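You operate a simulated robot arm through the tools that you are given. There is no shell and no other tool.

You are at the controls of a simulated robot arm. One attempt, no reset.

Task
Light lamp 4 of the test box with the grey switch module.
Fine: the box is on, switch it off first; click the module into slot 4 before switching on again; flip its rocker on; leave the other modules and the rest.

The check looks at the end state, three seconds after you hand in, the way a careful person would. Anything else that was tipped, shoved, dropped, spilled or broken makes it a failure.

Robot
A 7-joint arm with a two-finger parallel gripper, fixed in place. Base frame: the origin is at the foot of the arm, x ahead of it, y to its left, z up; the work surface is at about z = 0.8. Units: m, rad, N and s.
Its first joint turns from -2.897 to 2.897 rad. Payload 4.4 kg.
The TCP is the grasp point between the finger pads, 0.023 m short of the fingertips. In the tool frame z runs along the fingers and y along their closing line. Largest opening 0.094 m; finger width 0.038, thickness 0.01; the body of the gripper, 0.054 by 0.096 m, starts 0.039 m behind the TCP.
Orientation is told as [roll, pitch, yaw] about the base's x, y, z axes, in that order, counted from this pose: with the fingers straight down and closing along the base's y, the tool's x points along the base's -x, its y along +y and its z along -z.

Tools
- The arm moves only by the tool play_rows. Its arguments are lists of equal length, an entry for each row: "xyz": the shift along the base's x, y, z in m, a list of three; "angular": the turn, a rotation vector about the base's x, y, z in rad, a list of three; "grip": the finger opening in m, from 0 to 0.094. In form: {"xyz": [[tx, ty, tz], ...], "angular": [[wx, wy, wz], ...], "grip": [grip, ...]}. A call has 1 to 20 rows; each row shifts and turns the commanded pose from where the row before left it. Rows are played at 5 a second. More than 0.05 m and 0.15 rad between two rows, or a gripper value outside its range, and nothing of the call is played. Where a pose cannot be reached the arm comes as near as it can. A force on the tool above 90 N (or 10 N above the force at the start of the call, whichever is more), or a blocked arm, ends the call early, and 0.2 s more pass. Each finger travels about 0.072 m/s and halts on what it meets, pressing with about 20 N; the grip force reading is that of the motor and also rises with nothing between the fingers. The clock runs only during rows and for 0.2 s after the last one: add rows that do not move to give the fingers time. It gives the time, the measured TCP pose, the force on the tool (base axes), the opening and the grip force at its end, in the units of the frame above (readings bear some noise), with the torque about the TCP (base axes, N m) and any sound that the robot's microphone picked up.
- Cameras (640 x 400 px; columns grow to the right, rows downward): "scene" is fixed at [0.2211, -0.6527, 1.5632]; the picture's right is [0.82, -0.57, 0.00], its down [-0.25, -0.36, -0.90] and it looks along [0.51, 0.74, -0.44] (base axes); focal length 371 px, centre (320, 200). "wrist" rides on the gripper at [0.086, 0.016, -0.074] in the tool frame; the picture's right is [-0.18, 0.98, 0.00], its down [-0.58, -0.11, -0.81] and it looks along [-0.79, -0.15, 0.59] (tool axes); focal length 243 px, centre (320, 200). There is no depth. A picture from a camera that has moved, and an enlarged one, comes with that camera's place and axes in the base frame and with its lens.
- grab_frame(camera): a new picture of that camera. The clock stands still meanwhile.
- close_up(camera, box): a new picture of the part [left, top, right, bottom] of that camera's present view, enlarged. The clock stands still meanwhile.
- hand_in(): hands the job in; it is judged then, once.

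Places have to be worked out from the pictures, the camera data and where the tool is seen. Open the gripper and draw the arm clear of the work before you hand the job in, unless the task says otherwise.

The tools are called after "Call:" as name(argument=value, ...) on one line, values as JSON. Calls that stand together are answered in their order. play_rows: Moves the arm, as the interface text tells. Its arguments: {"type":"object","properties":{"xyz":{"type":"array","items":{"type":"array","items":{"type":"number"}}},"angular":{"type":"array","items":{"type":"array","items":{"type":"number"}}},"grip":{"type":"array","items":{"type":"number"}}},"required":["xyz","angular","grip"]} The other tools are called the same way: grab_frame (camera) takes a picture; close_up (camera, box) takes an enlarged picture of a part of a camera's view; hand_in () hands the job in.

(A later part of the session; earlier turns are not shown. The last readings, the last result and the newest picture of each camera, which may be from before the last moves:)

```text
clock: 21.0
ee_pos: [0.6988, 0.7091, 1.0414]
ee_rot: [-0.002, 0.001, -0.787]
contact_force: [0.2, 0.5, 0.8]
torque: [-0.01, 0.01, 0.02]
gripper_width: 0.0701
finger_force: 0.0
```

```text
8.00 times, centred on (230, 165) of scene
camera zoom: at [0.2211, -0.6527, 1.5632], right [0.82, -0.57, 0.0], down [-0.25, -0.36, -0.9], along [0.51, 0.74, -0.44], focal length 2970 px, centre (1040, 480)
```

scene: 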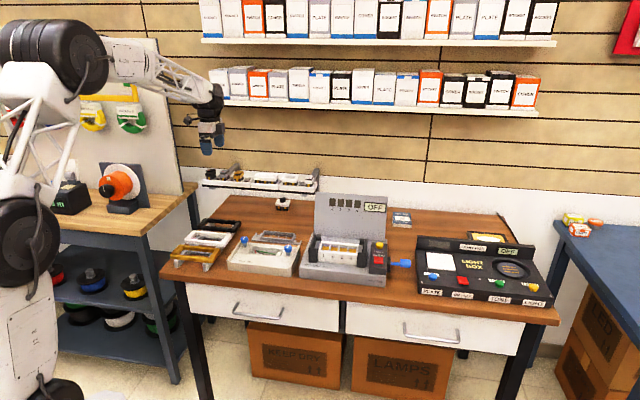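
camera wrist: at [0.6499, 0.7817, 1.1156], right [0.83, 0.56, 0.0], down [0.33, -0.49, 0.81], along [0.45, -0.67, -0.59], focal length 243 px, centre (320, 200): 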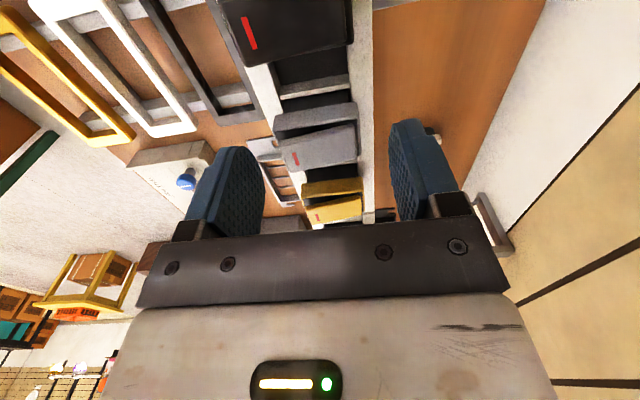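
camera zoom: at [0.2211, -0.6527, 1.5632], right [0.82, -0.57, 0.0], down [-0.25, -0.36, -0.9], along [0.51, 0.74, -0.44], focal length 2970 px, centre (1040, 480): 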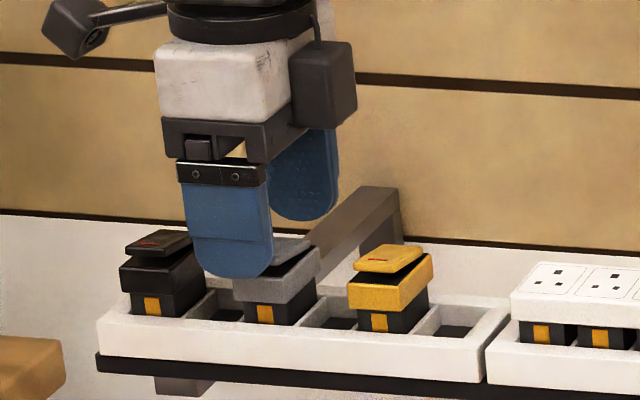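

From the scene the front finger looks somewhat left of the module; I check with a zoom of the wrist view before going lower.

Call:
close_up(camera="wrist", box=[240, 70, 400, 230])

Call:
close_up(camera="scene", box=[210, 155, 250, 185])

```text
2.50 times, centred on (320, 150) of wrist
camera zoom: at [0.6499, 0.7817, 1.1156], right [0.83, 0.56, 0.0], down [0.33, -0.49, 0.81], along [0.45, -0.67, -0.59], focal length 606 px, centre (320, 325)
```

zoom: 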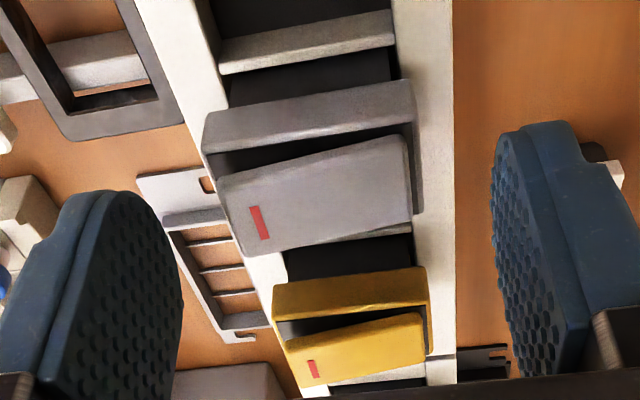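

```text
13.33 times, centred on (230, 170) of scene
camera zoom: at [0.2211, -0.6527, 1.5632], right [0.82, -0.57, 0.0], down [-0.25, -0.36, -0.9], along [0.51, 0.74, -0.44], focal length 4950 px, centre (1520, 600)
```

zoom: 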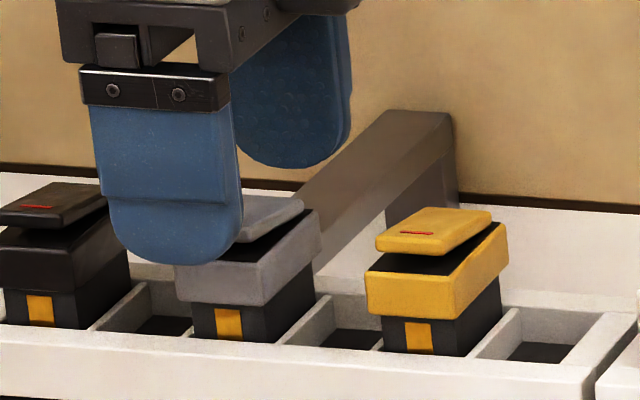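

Both views agree that the tool is about 4 mm too far left (beyond the wanted 2.5 mm offset) and 1–2 mm too deep. I correct, then lower to grip height.

Call:
play_rows(xyz=[[0.002, -0.004, 0], [0, 0, -0.008], [0, 0, -0.008], [0, 0, -0.006], [0, 0, 0]], angular=[[0, 0, 0], [0, 0, 0], [0, 0, 0], [0, 0, 0], [0, 0, 0]], grip=[0.07, 0.07, 0.07, 0.07, 0.07])

Call:
grab_frame(camera="wrist")

Call:
close_up(camera="scene", box=[210, 155, 250, 185])

Call:
close_up(camera="wrist", box=[240, 70, 400, 230])

```text
clock: 22.2
ee_pos: [0.7026, 0.7061, 1.0169]
ee_rot: [0.0, -0.001, -0.788]
contact_force: [-0.8, 0.3, -0.1]
torque: [-0.03, 0.01, -0.02]
gripper_width: 0.0699
finger_force: 0.0
```

```text
taken
camera wrist: at [0.6528, 0.778, 1.0925], right [0.83, 0.56, 0.0], down [0.33, -0.49, 0.81], along [0.45, -0.67, -0.59], focal length 243 px, centre (320, 200)
```

wrist: 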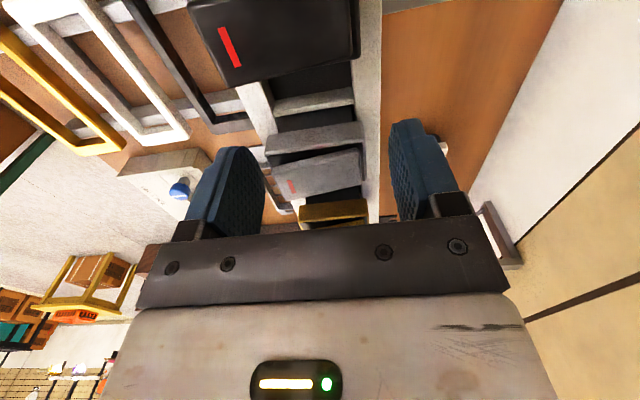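

```text
13.33 times, centred on (230, 170) of scene
camera zoom: at [0.2211, -0.6527, 1.5632], right [0.82, -0.57, 0.0], down [-0.25, -0.36, -0.9], along [0.51, 0.74, -0.44], focal length 4950 px, centre (1520, 600)
```

zoom: 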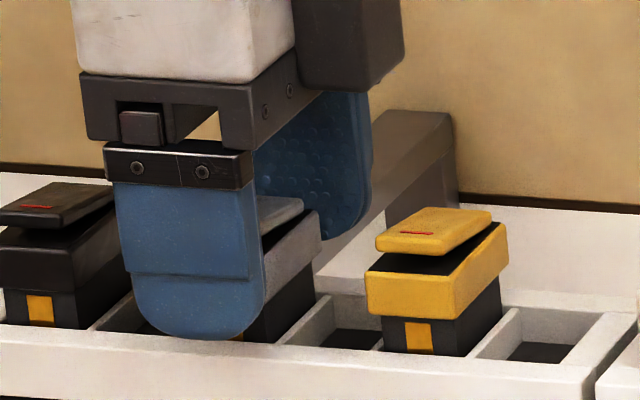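

```text
2.50 times, centred on (320, 150) of wrist
camera zoom: at [0.6528, 0.778, 1.0925], right [0.83, 0.56, 0.0], down [0.33, -0.49, 0.81], along [0.45, -0.67, -0.59], focal length 606 px, centre (320, 325)
```

zoom: 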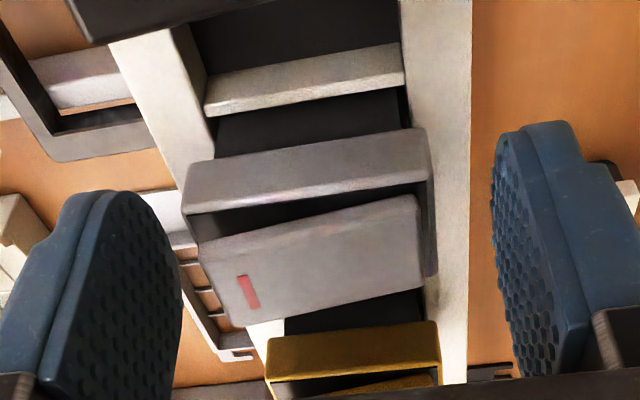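

Alignment is now within about 1 mm, and the tips are a few millimetres below the cap's lower edge. I raise 3 mm, nudge 1.4 mm, and close gently on the cap.

Call:
play_rows(xyz=[[-0.0014, 0, 0.003], [0, 0, 0], [0, 0, 0], [0, 0, 0], [0, 0, 0]], angular=[[0, 0, 0], [0, 0, 0], [0, 0, 0], [0, 0, 0], [0, 0, 0]], grip=[0.07, 0.06, 0.05, 0.035, 0.03])

Call:
close_up(camera="scene", box=[210, 155, 250, 185])

Call:
close_up(camera="wrist", box=[240, 70, 400, 230])

```text
clock: 23.4
ee_pos: [0.7007, 0.7054, 1.0193]
ee_rot: [-0.002, -0.001, -0.786]
contact_force: [-0.1, -0.1, 0.2]
torque: [0.0, 0.02, 0.02]
gripper_width: 0.045
finger_force: 20.3
```

```text
13.33 times, centred on (230, 170) of scene
camera zoom: at [0.2211, -0.6527, 1.5632], right [0.82, -0.57, 0.0], down [-0.25, -0.36, -0.9], along [0.51, 0.74, -0.44], focal length 4950 px, centre (1520, 600)
```

zoom: 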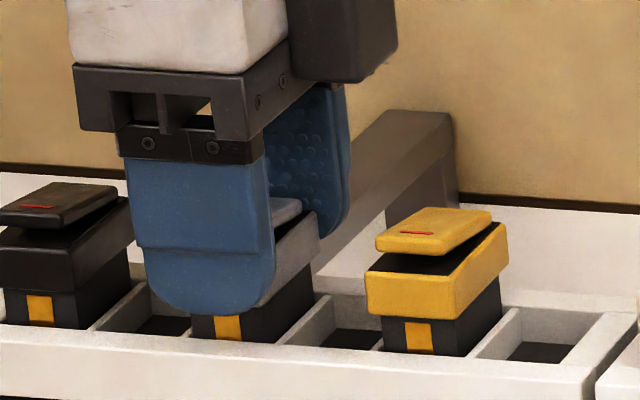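

```text
2.50 times, centred on (320, 150) of wrist
camera zoom: at [0.6511, 0.7781, 1.0956], right [0.83, 0.56, 0.0], down [0.33, -0.49, 0.81], along [0.45, -0.67, -0.59], focal length 606 px, centre (320, 325)
```

zoom: 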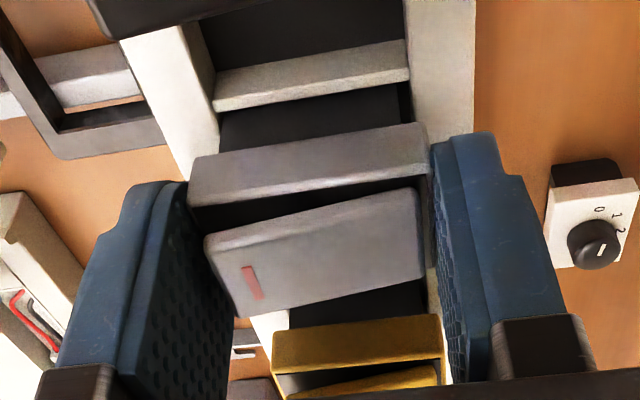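

Gripped at 0.045 m (the cap length). Now lift straight up slowly and check the module comes along.

Call:
play_rows(xyz=[[0, 0, 0.005], [0, 0, 0.008], [0, 0, 0.015], [0, 0, 0.02], [0, 0, 0.03], [0, 0, 0.03], [0, 0, 0]], angular=[[0, 0, 0], [0, 0, 0], [0, 0, 0], [0, 0, 0], [0, 0, 0], [0, 0, 0], [0, 0, 0]], grip=[0.03, 0.03, 0.03, 0.03, 0.03, 0.03, 0.03])

Call:
close_up(camera="scene", box=[190, 120, 270, 190])

Call:
grab_frame(camera="wrist")

```text
clock: 25.0
ee_pos: [0.6981, 0.7064, 1.1283]
ee_rot: [-0.001, -0.002, -0.787]
contact_force: [-0.1, 1.4, -0.9]
torque: [0.01, -0.02, 0.03]
gripper_width: 0.045
finger_force: 20.1
```

```text
5.71 times, centred on (230, 155) of scene
camera zoom: at [0.2211, -0.6527, 1.5632], right [0.82, -0.57, 0.0], down [-0.25, -0.36, -0.9], along [0.51, 0.74, -0.44], focal length 2122 px, centre (834, 457)
```

zoom: 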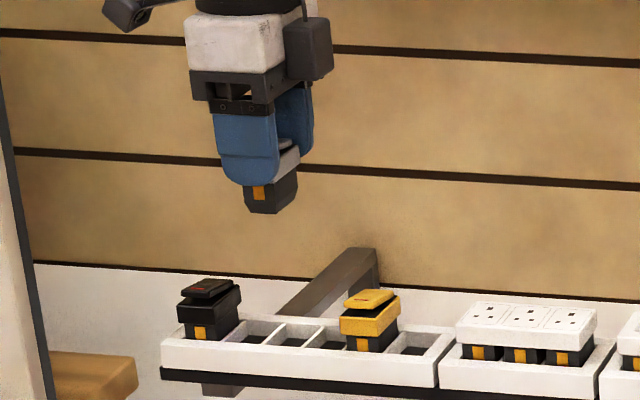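

```text
taken
camera wrist: at [0.6489, 0.7784, 1.2037], right [0.83, 0.56, 0.0], down [0.33, -0.49, 0.81], along [0.45, -0.67, -0.59], focal length 243 px, centre (320, 200)
```

wrist: 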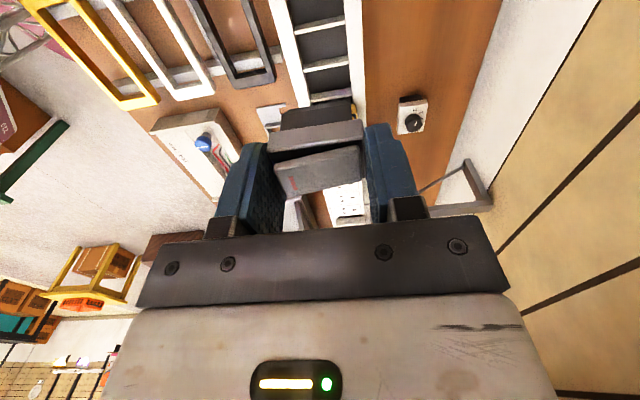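

The module is held upright and the neighbours are undisturbed. I carry it, high and pulled back a bit, across to in front of and above the box.

Call:
play_rows(xyz=[[-0.025, -0.035, 0.008], [-0.025, -0.035, 0.008], [-0.025, -0.035, 0.008], [0.0167, -0.0401, 0], [0.0167, -0.0401, 0], [0.0167, -0.0401, 0], [0.0167, -0.0401, 0], [0.0167, -0.0401, 0], [0.0167, -0.0401, 0], [0.0167, -0.0401, 0], [0.0167, -0.0401, 0], [0.0167, -0.0401, 0], [0.0167, -0.0401, 0], [0.0167, -0.0401, 0], [0.0167, -0.0401, 0], [0.0167, -0.0401, 0], [0, 0, 0]], angular=[[0, 0, 0], [0, 0, 0], [0, 0, 0], [0, 0, 0], [0, 0, 0], [0, 0, 0], [0, 0, 0], [0, 0, 0], [0, 0, 0], [0, 0, 0], [0, 0, 0], [0, 0, 0], [0, 0, 0], [0, 0, 0], [0, 0, 0], [0, 0, 0], [0, 0, 0]], grip=[0.03, 0.03, 0.03, 0.03, 0.03, 0.03, 0.03, 0.03, 0.03, 0.03, 0.03, 0.03, 0.03, 0.03, 0.03, 0.03, 0.03])

Call:
grab_frame(camera="wrist")

Call:
grab_frame(camera="scene")

```text
clock: 28.6
ee_pos: [0.8425, 0.0766, 1.1523]
ee_rot: [-0.001, 0.003, -0.787]
contact_force: [0.1, 0.4, -0.9]
torque: [0.01, -0.04, 0.02]
gripper_width: 0.0448
finger_force: 19.7
```

```text
taken
camera wrist: at [0.7931, 0.1496, 1.2273], right [0.83, 0.56, 0.0], down [0.33, -0.49, 0.81], along [0.45, -0.67, -0.59], focal length 243 px, centre (320, 200)
```

wrist: 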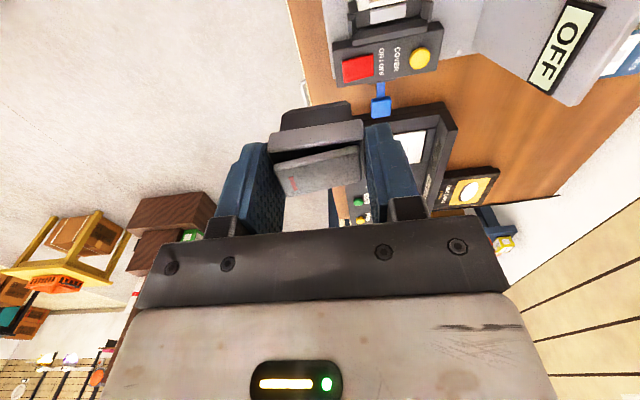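

```text
taken
```

scene: 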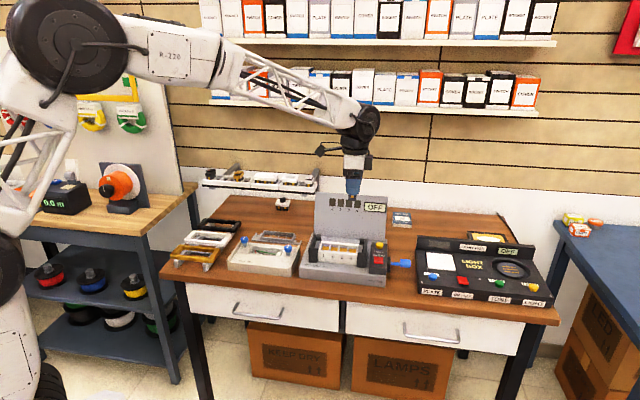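

Slots are just out of view. I shift left along the box row and a bit lower so the wrist camera looks at slot 4 ahead of it.

Call:
play_rows(xyz=[[-0.004, 0.036, -0.01], [-0.004, 0.036, -0.015], [-0.0045, 0.036, -0.015], [0, 0, 0]], angular=[[0, 0, 0], [0, 0, 0], [0, 0, 0], [0, 0, 0]], grip=[0.03, 0.03, 0.03, 0.03])

Call:
grab_frame(camera="wrist")

Call:
close_up(camera="wrist", box=[240, 0, 420, 130])

Call:
close_up(camera="scene", box=[300, 160, 400, 280])

```text
clock: 29.6
ee_pos: [0.8327, 0.1876, 1.1115]
ee_rot: [0.002, 0.0, -0.788]
contact_force: [0.3, 0.1, 0.0]
torque: [0.02, -0.01, -0.01]
gripper_width: 0.0449
finger_force: 19.8
```

```text
taken
camera wrist: at [0.7828, 0.26, 1.1874], right [0.83, 0.56, 0.0], down [0.33, -0.49, 0.81], along [0.45, -0.67, -0.59], focal length 243 px, centre (320, 200)
```

wrist: 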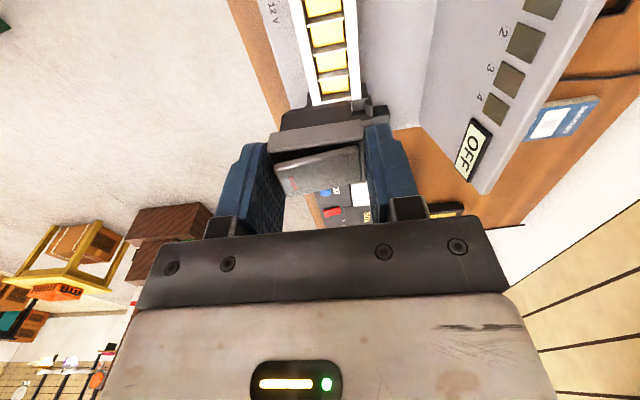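

```text
3.08 times, centred on (330, 65) of wrist
camera zoom: at [0.7828, 0.26, 1.1874], right [0.83, 0.56, 0.0], down [0.33, -0.49, 0.81], along [0.45, -0.67, -0.59], focal length 746 px, centre (289, 615)
```

zoom: 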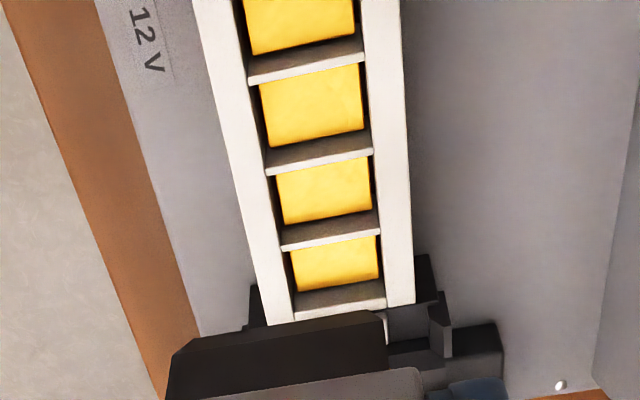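

```text
3.33 times, centred on (350, 220) of scene
camera zoom: at [0.2211, -0.6527, 1.5632], right [0.82, -0.57, 0.0], down [-0.25, -0.36, -0.9], along [0.51, 0.74, -0.44], focal length 1238 px, centre (220, 133)
```

zoom: 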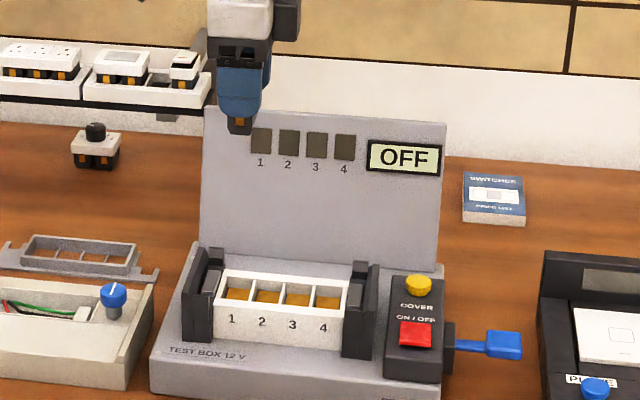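

From this view slot 4's opening centres at about (0.895, 0.129) with the frame top near z = 0.882. I move the module over it, then down to about 4 cm above the frame for a check.

Call:
play_rows(xyz=[[0.0204, -0.0188, 0], [0.0204, -0.0188, 0], [0.0205, -0.019, 0], [0, 0, -0.03], [0, 0, -0.03], [0, 0, -0.03], [0, 0, -0.03], [0, 0, -0.0165], [0, 0, 0]], angular=[[0, 0, 0], [0, 0, 0], [0, 0, 0], [0, 0, 0], [0, 0, 0], [0, 0, 0], [0, 0, 0], [0, 0, 0], [0, 0, 0]], grip=[0.03, 0.03, 0.03, 0.03, 0.03, 0.03, 0.03, 0.03, 0.03])

Call:
grab_frame(camera="wrist")

Call:
close_up(camera="wrist", box=[230, 0, 410, 200])

Call:
close_up(camera="scene", box=[320, 200, 390, 265])

```text
clock: 31.6
ee_pos: [0.8886, 0.1295, 0.9758]
ee_rot: [0.0, 0.001, -0.786]
contact_force: [-0.4, -0.2, -1.2]
torque: [0.02, 0.02, -0.01]
gripper_width: 0.045
finger_force: 19.8
```

```text
taken
camera wrist: at [0.8397, 0.203, 1.0511], right [0.83, 0.56, 0.0], down [0.33, -0.49, 0.81], along [0.45, -0.67, -0.59], focal length 243 px, centre (320, 200)
```

wrist: 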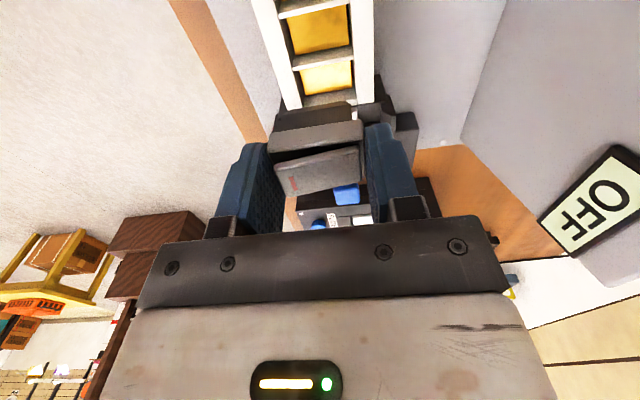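

```text
2.00 times, centred on (320, 100) of wrist
camera zoom: at [0.8397, 0.203, 1.0511], right [0.83, 0.56, 0.0], down [0.33, -0.49, 0.81], along [0.45, -0.67, -0.59], focal length 485 px, centre (320, 400)
```

zoom: 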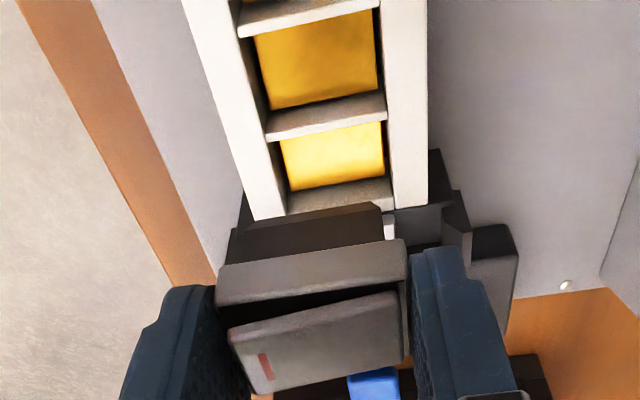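

```text
6.15 times, centred on (355, 232) of scene
camera zoom: at [0.2211, -0.6527, 1.5632], right [0.82, -0.57, 0.0], down [-0.25, -0.36, -0.9], along [0.51, 0.74, -0.44], focal length 2285 px, centre (105, 0)
```

zoom: 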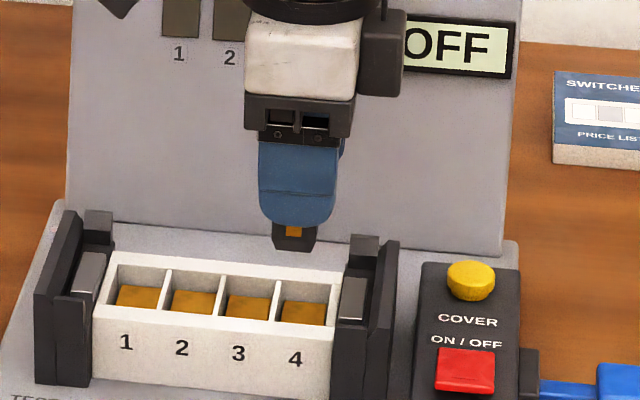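

The arm settled a few millimetres short. Relative to slot 4 (centre ≈ (0.8945, 0.1297)) the module must go about 5.5 mm deeper and 3 mm right. I correct that and lower to about 1 cm above the frame, then compare again.

Call:
play_rows(xyz=[[0.003, 0.0009, 0], [0.003, 0.0009, 0], [0, 0, -0.01], [0, 0, -0.01], [0, 0, -0.01], [0, 0, 0], [0, 0, 0]], angular=[[0, 0, 0], [0, 0, 0], [0, 0, 0], [0, 0, 0], [0, 0, 0], [0, 0, 0], [0, 0, 0]], grip=[0.03, 0.03, 0.03, 0.03, 0.03, 0.03, 0.03])

Call:
close_up(camera="wrist", box=[240, 20, 400, 180])

Call:
close_up(camera="scene", box=[335, 220, 385, 262])

```text
clock: 33.2
ee_pos: [0.8952, 0.1327, 0.9458]
ee_rot: [0.001, 0.002, -0.787]
contact_force: [-0.2, -0.4, -0.4]
torque: [0.01, 0.01, -0.04]
gripper_width: 0.0447
finger_force: 20.7
```

```text
2.50 times, centred on (320, 100) of wrist
camera zoom: at [0.8466, 0.2051, 1.0218], right [0.83, 0.56, 0.0], down [0.33, -0.49, 0.81], along [0.45, -0.67, -0.59], focal length 606 px, centre (320, 450)
```

zoom: 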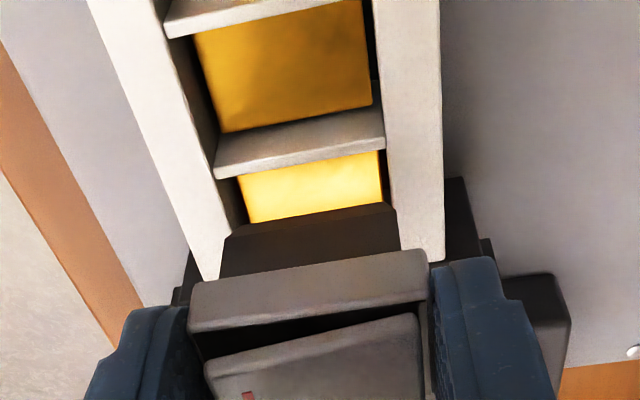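

```text
9.52 times, centred on (360, 241) of scene
camera zoom: at [0.2211, -0.6527, 1.5632], right [0.82, -0.57, 0.0], down [-0.25, -0.36, -0.9], along [0.51, 0.74, -0.44], focal length 3536 px, centre (-61, -190)
```

zoom: 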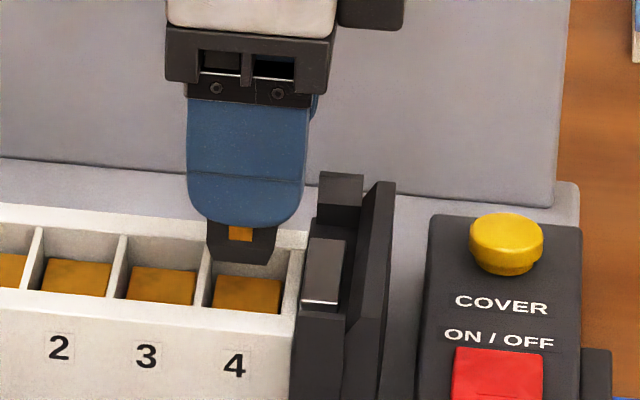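

Getting close. I take tighter zooms of both views to compare the body's lower edges with slot 4.

Call:
close_up(camera="scene", box=[350, 238, 380, 258])

Call:
close_up(camera="wrist", box=[280, 70, 370, 150])

```text
16.00 times, centred on (365, 248) of scene
camera zoom: at [0.2211, -0.6527, 1.5632], right [0.82, -0.57, 0.0], down [-0.25, -0.36, -0.9], along [0.51, 0.74, -0.44], focal length 5940 px, centre (-400, -568)
```

zoom: 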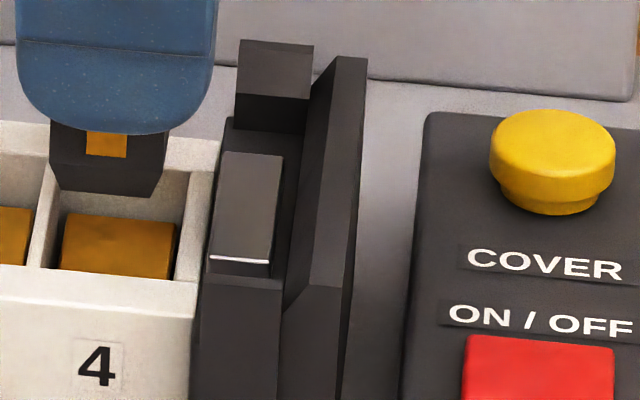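

```text
5.00 times, centred on (325, 110) of wrist
camera zoom: at [0.8466, 0.2051, 1.0218], right [0.83, 0.56, 0.0], down [0.33, -0.49, 0.81], along [0.45, -0.67, -0.59], focal length 1213 px, centre (295, 650)
```

zoom: 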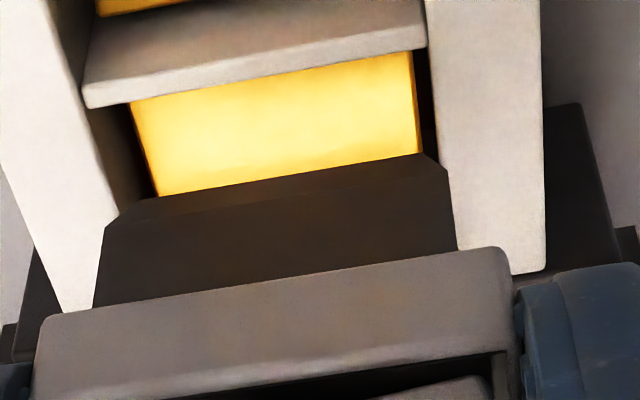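

The body's chamfered nose is roughly centred over slot 4, within a couple of millimetres; the chamfer leaves ±4 mm. I nudge slightly forward and lower 9 mm more, then check again.

Call:
play_rows(xyz=[[-0.0007, -0.0021, -0.003], [0, 0, -0.003], [0, 0, -0.003], [0, 0, 0], [0, 0, 0]], angular=[[0, 0, 0], [0, 0, 0], [0, 0, 0], [0, 0, 0], [0, 0, 0]], grip=[0.03, 0.03, 0.03, 0.03, 0.03])

Call:
close_up(camera="scene", box=[345, 235, 381, 259])

Call:
close_up(camera="wrist", box=[275, 70, 375, 150])

```text
clock: 34.4
ee_pos: [0.8963, 0.13, 0.9367]
ee_rot: [0.001, 0.0, -0.788]
contact_force: [0.5, -0.1, 0.3]
torque: [0.0, 0.01, -0.01]
gripper_width: 0.045
finger_force: 19.9
```

```text
16.00 times, centred on (363, 247) of scene
camera zoom: at [0.2211, -0.6527, 1.5632], right [0.82, -0.57, 0.0], down [-0.25, -0.36, -0.9], along [0.51, 0.74, -0.44], focal length 5940 px, centre (-368, -552)
```

zoom: 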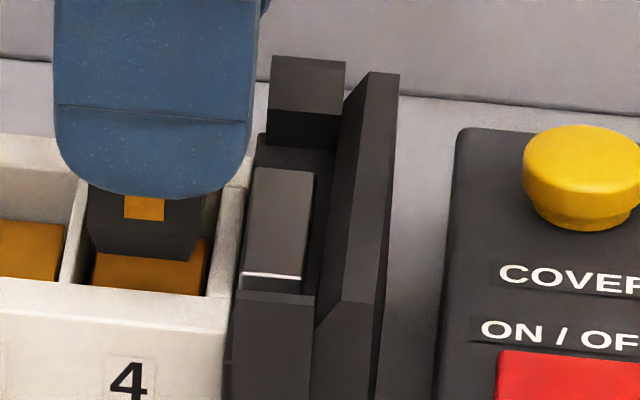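

```text
5.00 times, centred on (325, 110) of wrist
camera zoom: at [0.8464, 0.2024, 1.012], right [0.83, 0.56, 0.0], down [0.33, -0.49, 0.81], along [0.45, -0.67, -0.59], focal length 1213 px, centre (295, 650)
```

zoom: 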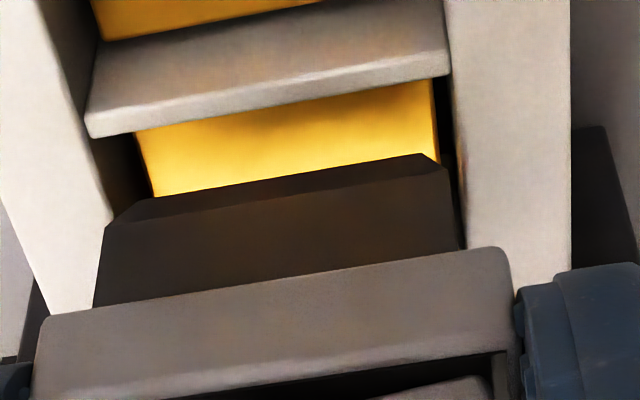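

The nose is centred to about a millimetre. I lower on in small steps watching the force.

Call:
play_rows(xyz=[[0.0003, -0.0003, -0.003], [0, 0, -0.003], [0, 0, -0.003], [0, 0, -0.003], [0, 0, 0]], angular=[[0, 0, 0], [0, 0, 0], [0, 0, 0], [0, 0, 0], [0, 0, 0]], grip=[0.03, 0.03, 0.03, 0.03, 0.03])

Call:
close_up(camera="scene", box=[345, 235, 381, 259])

Call:
close_up(camera="wrist", box=[275, 70, 375, 150])

```text
clock: 35.6
ee_pos: [0.8958, 0.1296, 0.9248]
ee_rot: [0.0, 0.001, -0.787]
contact_force: [0.4, 0.1, -0.4]
torque: [0.01, -0.01, 0.02]
gripper_width: 0.0452
finger_force: 19.8
```

```text
16.00 times, centred on (363, 247) of scene
camera zoom: at [0.2211, -0.6527, 1.5632], right [0.82, -0.57, 0.0], down [-0.25, -0.36, -0.9], along [0.51, 0.74, -0.44], focal length 5940 px, centre (-368, -552)
```

zoom: 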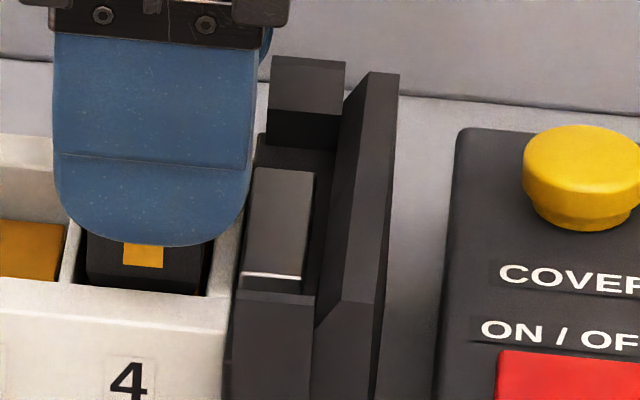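

```text
5.00 times, centred on (325, 110) of wrist
camera zoom: at [0.8467, 0.2024, 1.0007], right [0.83, 0.56, 0.0], down [0.33, -0.49, 0.81], along [0.45, -0.67, -0.59], focal length 1213 px, centre (295, 650)
```

zoom: 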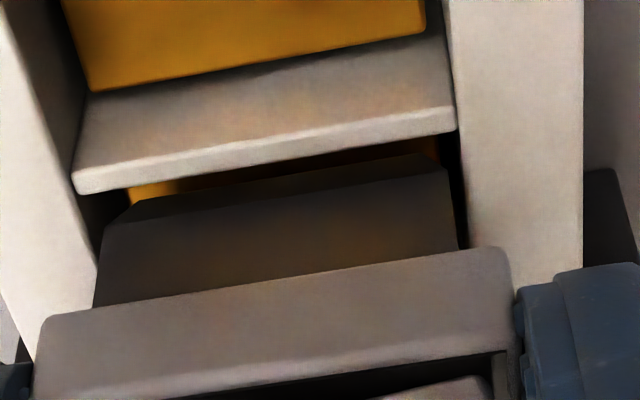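

Still no contact and the body is entering the slot with gaps on all sides. Continue down.

Call:
play_rows(xyz=[[0, 0, -0.003], [0, 0, -0.003], [0, 0, -0.003], [0, 0, -0.002], [0, 0, 0]], angular=[[0, 0, 0], [0, 0, 0], [0, 0, 0], [0, 0, 0], [0, 0, 0]], grip=[0.03, 0.03, 0.03, 0.03, 0.03])

Call:
close_up(camera="scene", box=[345, 235, 381, 259])

Call:
close_up(camera="wrist", box=[265, 70, 425, 190])

```text
clock: 36.8
ee_pos: [0.898, 0.1297, 0.9156]
ee_rot: [0.0, 0.001, -0.788]
contact_force: [0.5, -0.5, 1.7]
torque: [-0.01, -0.04, 0.03]
gripper_width: 0.0448
finger_force: 19.6
```

```text
16.00 times, centred on (363, 247) of scene
camera zoom: at [0.2211, -0.6527, 1.5632], right [0.82, -0.57, 0.0], down [-0.25, -0.36, -0.9], along [0.51, 0.74, -0.44], focal length 5940 px, centre (-368, -552)
```

zoom: 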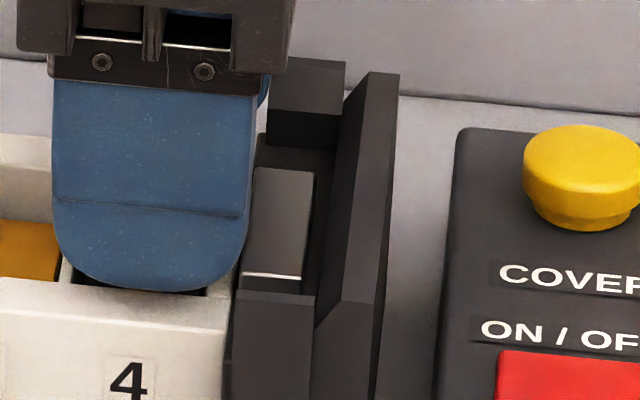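

```text
3.33 times, centred on (345, 130) of wrist
camera zoom: at [0.8469, 0.2023, 0.99], right [0.83, 0.56, 0.0], down [0.33, -0.49, 0.81], along [0.45, -0.67, -0.59], focal length 809 px, centre (237, 433)
```

zoom: 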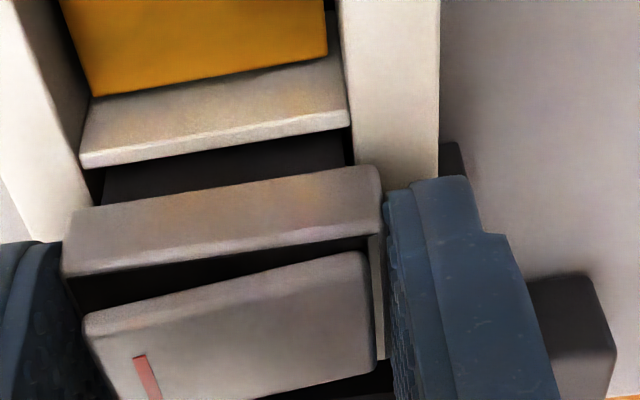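

A small 1.7 N reaction begins, about 1 cm from seating. I keep going in 2 mm steps.

Call:
play_rows(xyz=[[0, 0, -0.002], [0, 0, -0.002], [0, 0, 0]], angular=[[0, 0, 0], [0, 0, 0], [0, 0, 0]], grip=[0.03, 0.03, 0.03])

Call:
close_up(camera="scene", box=[345, 235, 381, 259])

Call:
close_up(camera="wrist", box=[265, 70, 425, 190])

```text
clock: 37.6
ee_pos: [0.8964, 0.1289, 0.911]
ee_rot: [0.002, -0.001, -0.788]
contact_force: [0.4, 0.9, 2.5]
torque: [0.03, -0.03, -0.01]
gripper_width: 0.0448
finger_force: 19.8
```

```text
16.00 times, centred on (363, 247) of scene
camera zoom: at [0.2211, -0.6527, 1.5632], right [0.82, -0.57, 0.0], down [-0.25, -0.36, -0.9], along [0.51, 0.74, -0.44], focal length 5940 px, centre (-368, -552)
```

zoom: 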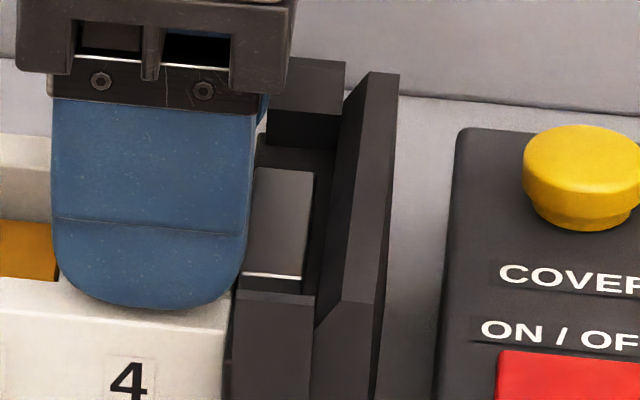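

```text
3.33 times, centred on (345, 130) of wrist
camera zoom: at [0.8466, 0.2022, 0.9858], right [0.83, 0.56, 0.0], down [0.33, -0.49, 0.81], along [0.45, -0.67, -0.59], focal length 809 px, centre (237, 433)
```

zoom: 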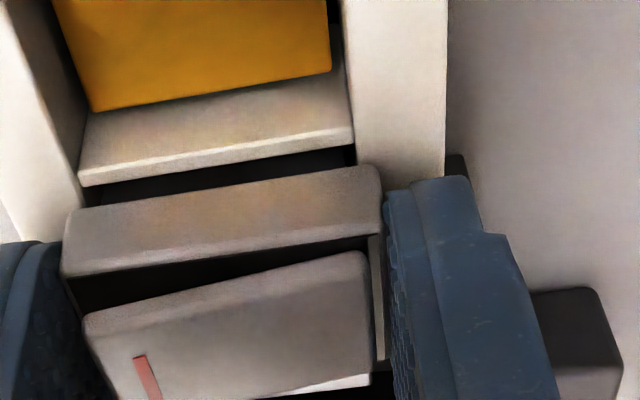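

Reaction is only 2.5 N, guided well. About 5 mm remain; continue in 1.5 mm steps.

Call:
play_rows(xyz=[[0, 0, -0.0015], [0, 0, -0.0015], [0, 0, -0.0015], [0, 0, 0]], angular=[[0, 0, 0], [0, 0, 0], [0, 0, 0], [0, 0, 0]], grip=[0.03, 0.03, 0.03, 0.03])

Call:
close_up(camera="scene", box=[345, 235, 381, 259])

Call:
close_up(camera="wrist", box=[265, 70, 425, 190])

```text
clock: 38.6
ee_pos: [0.8966, 0.1305, 0.9074]
ee_rot: [0.003, -0.001, -0.788]
contact_force: [-5.5, -8.2, 19.1]
torque: [-0.28, 0.48, 0.16]
gripper_width: 0.0451
finger_force: 20.2
```

```text
16.00 times, centred on (363, 247) of scene
camera zoom: at [0.2211, -0.6527, 1.5632], right [0.82, -0.57, 0.0], down [-0.25, -0.36, -0.9], along [0.51, 0.74, -0.44], focal length 5940 px, centre (-368, -552)
```

zoom: 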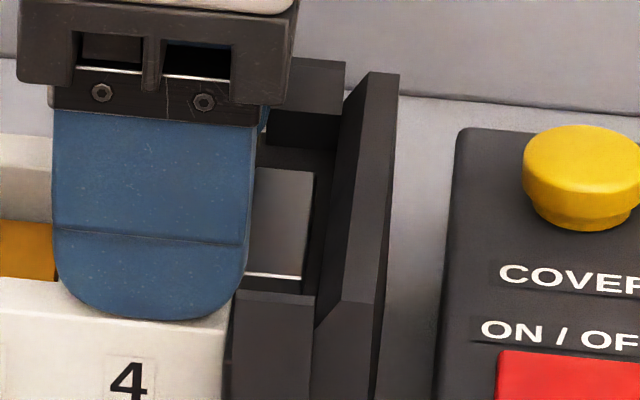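

```text
3.33 times, centred on (345, 130) of wrist
camera zoom: at [0.8471, 0.2023, 0.9829], right [0.83, 0.56, 0.0], down [0.33, -0.49, 0.81], along [0.46, -0.67, -0.59], focal length 809 px, centre (237, 433)
```

zoom: 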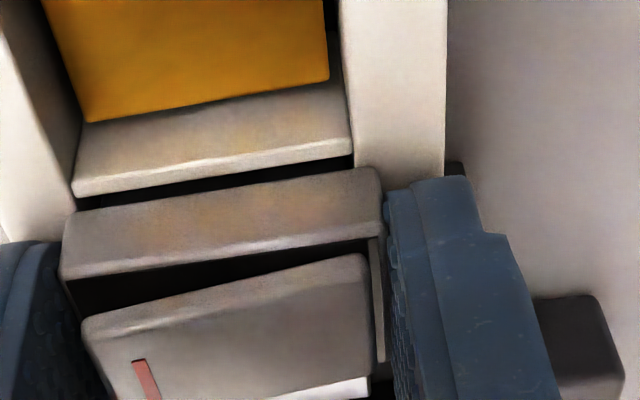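

19 N now – either the snap resistance or the tips reaching the frame. Two more 1 mm steps.

Call:
play_rows(xyz=[[0, 0, -0.001], [0, 0, -0.001], [0, 0, 0]], angular=[[0, 0, 0], [0, 0, 0], [0, 0, 0]], grip=[0.03, 0.03, 0.03])

Call:
close_up(camera="scene", box=[345, 235, 381, 259])

Call:
close_up(camera="wrist", box=[265, 70, 425, 190])

```text
clock: 39.4
ee_pos: [0.8972, 0.1299, 0.9078]
ee_rot: [0.004, -0.001, -0.789]
contact_force: [-12.2, -15.2, 59.2]
torque: [-0.87, 1.98, 0.27]
gripper_width: 0.0454
finger_force: 19.8
```

```text
16.00 times, centred on (363, 247) of scene
camera zoom: at [0.2211, -0.6527, 1.5632], right [0.82, -0.57, 0.0], down [-0.25, -0.36, -0.9], along [0.51, 0.74, -0.44], focal length 5940 px, centre (-368, -552)
```

zoom: 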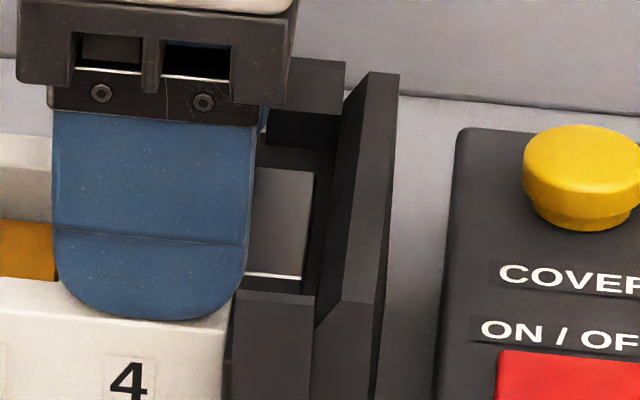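

```text
3.33 times, centred on (345, 130) of wrist
camera zoom: at [0.8469, 0.2024, 0.9828], right [0.83, 0.56, 0.0], down [0.33, -0.49, 0.81], along [0.46, -0.67, -0.59], focal length 809 px, centre (237, 433)
```

zoom: 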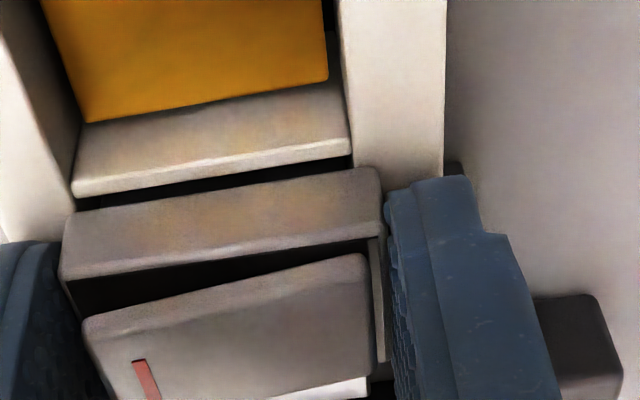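

59 N with no further travel: the fingertips have bottomed on the frame rim. I relieve the load, open only slightly to let go (staying clear of the clamp post), and lift straight up; the rest I'll push from the top with closed fingers.

Call:
play_rows(xyz=[[0, 0, 0.0015], [0, 0, 0.0005], [0, 0, 0], [0, 0, 0], [0, 0, 0]], angular=[[0, 0, 0], [0, 0, 0], [0, 0, 0], [0, 0, 0], [0, 0, 0]], grip=[0.03, 0.03, 0.048, 0.052, 0.052])

Call:
close_up(camera="wrist", box=[265, 70, 425, 190])

Call:
close_up(camera="scene", box=[345, 235, 381, 259])

```text
clock: 40.6
ee_pos: [0.8973, 0.1288, 0.9081]
ee_rot: [0.002, -0.002, -0.786]
contact_force: [22.8, -0.8, 56.4]
torque: [-0.77, 0.91, 0.48]
gripper_width: 0.0459
finger_force: 0.1
```

```text
3.33 times, centred on (345, 130) of wrist
camera zoom: at [0.8471, 0.2026, 0.9828], right [0.83, 0.56, 0.0], down [0.33, -0.49, 0.81], along [0.46, -0.67, -0.59], focal length 809 px, centre (237, 433)
```

zoom: 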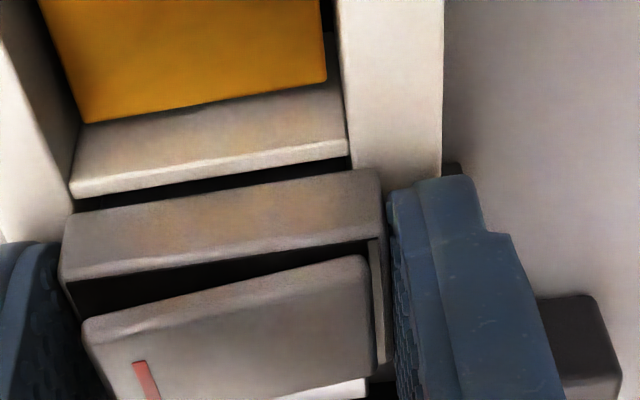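

```text
16.00 times, centred on (363, 247) of scene
camera zoom: at [0.2211, -0.6527, 1.5632], right [0.82, -0.57, 0.0], down [-0.25, -0.36, -0.9], along [0.51, 0.74, -0.44], focal length 5940 px, centre (-368, -552)
```

zoom: 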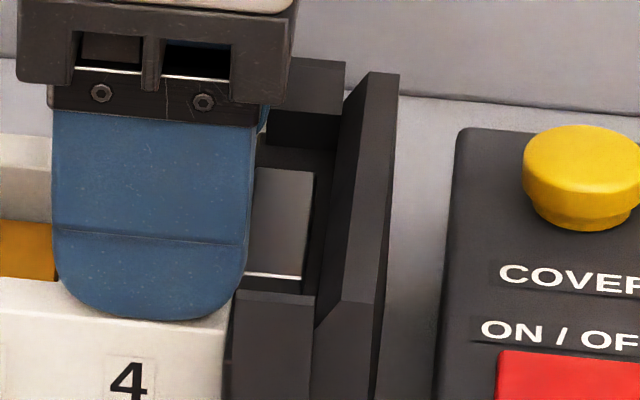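

The fingers are still loaded (56 N) on the rim so they can't open freely. I raise the command a bit more until the load goes, with the gripper told to stay slightly open.

Call:
play_rows(xyz=[[0, 0, 0.001], [0, 0, 0.001], [0, 0, 0]], angular=[[0, 0, 0], [0, 0, 0], [0, 0, 0]], grip=[0.052, 0.052, 0.052])

Call:
close_up(camera="wrist", box=[265, 70, 425, 190])

```text
clock: 41.4
ee_pos: [0.8943, 0.1303, 0.9083]
ee_rot: [-0.002, 0.002, -0.787]
contact_force: [-1.9, -7.7, 46.5]
torque: [0.16, -1.42, -0.47]
gripper_width: 0.0492
finger_force: 0.1
```

```text
3.33 times, centred on (345, 130) of wrist
camera zoom: at [0.8455, 0.2019, 0.983], right [0.83, 0.56, 0.0], down [0.33, -0.49, 0.81], along [0.45, -0.67, -0.59], focal length 809 px, centre (237, 433)
```

zoom: 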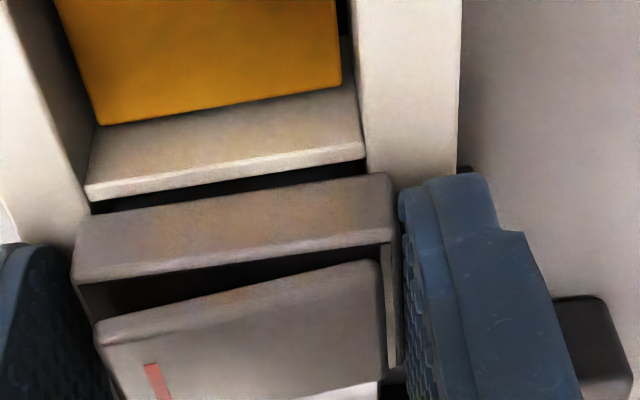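

Opening has begun (0.049) and the load is dropping. Raise further gently.

Call:
play_rows(xyz=[[0, 0, 0.001], [0, 0, 0.001], [0, 0, 0.001], [0, 0, 0]], angular=[[0, 0, 0], [0, 0, 0], [0, 0, 0], [0, 0, 0]], grip=[0.052, 0.052, 0.052, 0.052])

Call:
close_up(camera="wrist", box=[265, 70, 425, 190])

Call:
close_up(camera="scene", box=[325, 225, 385, 265])

```text
clock: 42.4
ee_pos: [0.8959, 0.1287, 0.9096]
ee_rot: [-0.003, 0.001, -0.785]
contact_force: [-0.2, -0.6, -0.3]
torque: [-0.01, -0.01, 0.01]
gripper_width: 0.0519
finger_force: 0.1
```

```text
3.33 times, centred on (345, 130) of wrist
camera zoom: at [0.8459, 0.2026, 0.9849], right [0.83, 0.56, 0.0], down [0.34, -0.49, 0.81], along [0.45, -0.67, -0.59], focal length 809 px, centre (237, 433)
```

zoom: 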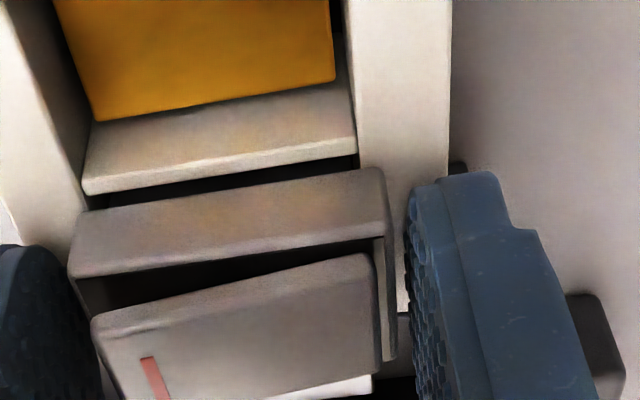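

```text
10.00 times, centred on (355, 245) of scene
camera zoom: at [0.2211, -0.6527, 1.5632], right [0.82, -0.57, 0.0], down [-0.25, -0.36, -0.9], along [0.51, 0.74, -0.44], focal length 3713 px, centre (-30, -250)
```

zoom: 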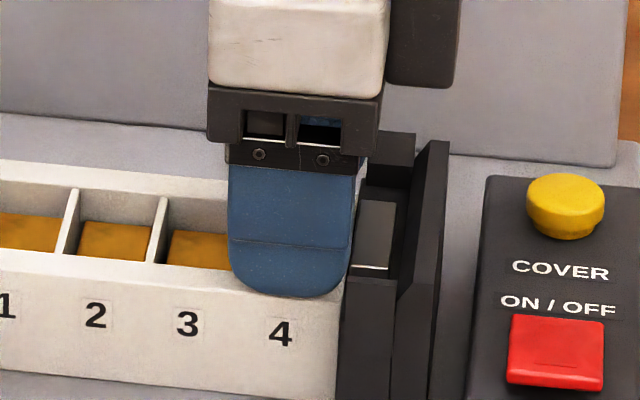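

Unloaded and open around the cap. Now lift straight up and see how the module sits.

Call:
play_rows(xyz=[[0, 0, 0.005], [0, 0, 0.01], [0, 0, 0.02], [0, 0, 0.03], [0, 0, 0.03], [0, 0, 0]], angular=[[0, 0, 0], [0, 0, 0], [0, 0, 0], [0, 0, 0], [0, 0, 0], [0, 0, 0]], grip=[0.052, 0.052, 0.052, 0.06, 0.06, 0.06])

Call:
close_up(camera="wrist", box=[240, 0, 420, 180])

Call:
close_up(camera="scene", box=[325, 225, 385, 265])

```text
clock: 43.8
ee_pos: [0.8974, 0.1315, 1.0082]
ee_rot: [0.0, 0.0, -0.787]
contact_force: [-0.2, -0.3, 0.2]
torque: [0.01, -0.01, 0.0]
gripper_width: 0.0599
finger_force: 0.0
```

```text
2.22 times, centred on (330, 90) of wrist
camera zoom: at [0.8478, 0.2031, 1.0827], right [0.83, 0.56, 0.0], down [0.33, -0.49, 0.81], along [0.45, -0.67, -0.59], focal length 539 px, centre (298, 444)
```

zoom: 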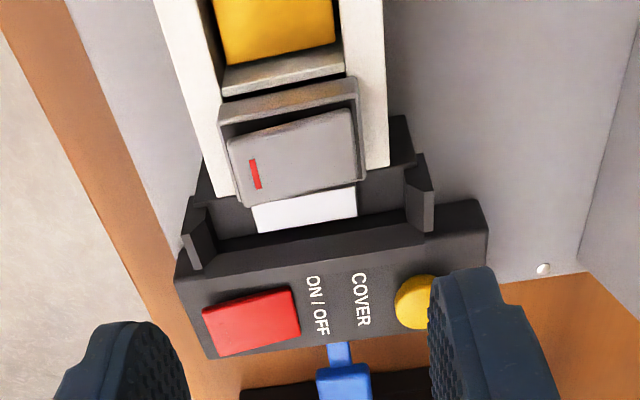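

```text
10.00 times, centred on (355, 245) of scene
camera zoom: at [0.2211, -0.6527, 1.5632], right [0.82, -0.57, 0.0], down [-0.25, -0.36, -0.9], along [0.51, 0.74, -0.44], focal length 3713 px, centre (-30, -250)
```

zoom: 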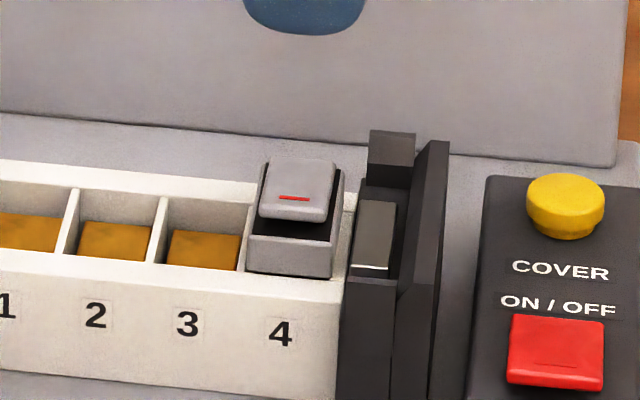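

The module sits upright in slot 4 with its cap at or near the frame. To make sure it clicks home, I close the fingers and press on the rear (already down) end of its rocker plate, so the rocker does not flip yet.

Call:
play_rows(xyz=[[0.0038, 0.0036, 0], [0.0038, 0.0036, 0], [0, 0, 0], [0, 0, -0.02], [0, 0, -0.02], [0, 0, -0.02], [0, 0, 0]], angular=[[0, 0, 0], [0, 0, 0], [0, 0, 0], [0, 0, 0], [0, 0, 0], [0, 0, 0], [0, 0, 0]], grip=[0.03, 0.01, 0, 0, 0, 0, 0])

Call:
grab_frame(camera="wrist")

Call:
close_up(camera="scene", box=[325, 225, 385, 265])

```text
clock: 45.4
ee_pos: [0.9048, 0.137, 0.9465]
ee_rot: [0.001, 0.001, -0.787]
contact_force: [-0.4, 0.7, -0.1]
torque: [0.02, 0.0, -0.01]
gripper_width: 0.0
finger_force: 20.2
```

```text
taken
camera wrist: at [0.8552, 0.2099, 1.0217], right [0.83, 0.56, 0.0], down [0.33, -0.49, 0.81], along [0.45, -0.67, -0.59], focal length 243 px, centre (320, 200)
```

wrist: 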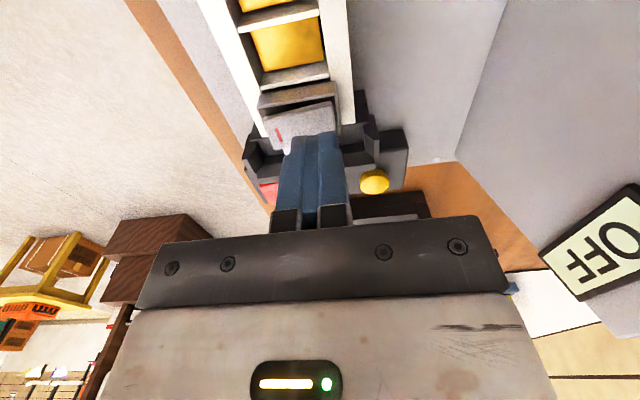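

```text
10.00 times, centred on (355, 245) of scene
camera zoom: at [0.2211, -0.6527, 1.5632], right [0.82, -0.57, 0.0], down [-0.25, -0.36, -0.9], along [0.51, 0.74, -0.44], focal length 3713 px, centre (-30, -250)
```

zoom: 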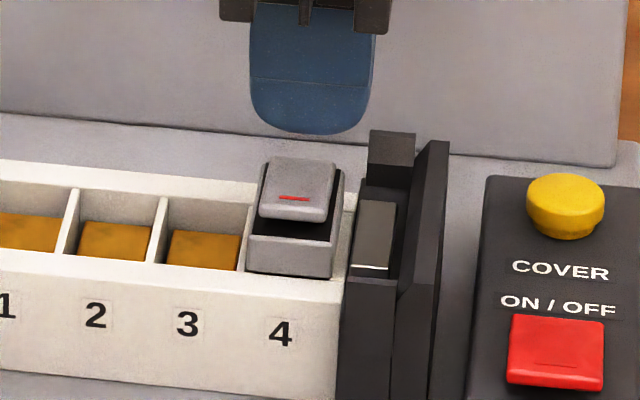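

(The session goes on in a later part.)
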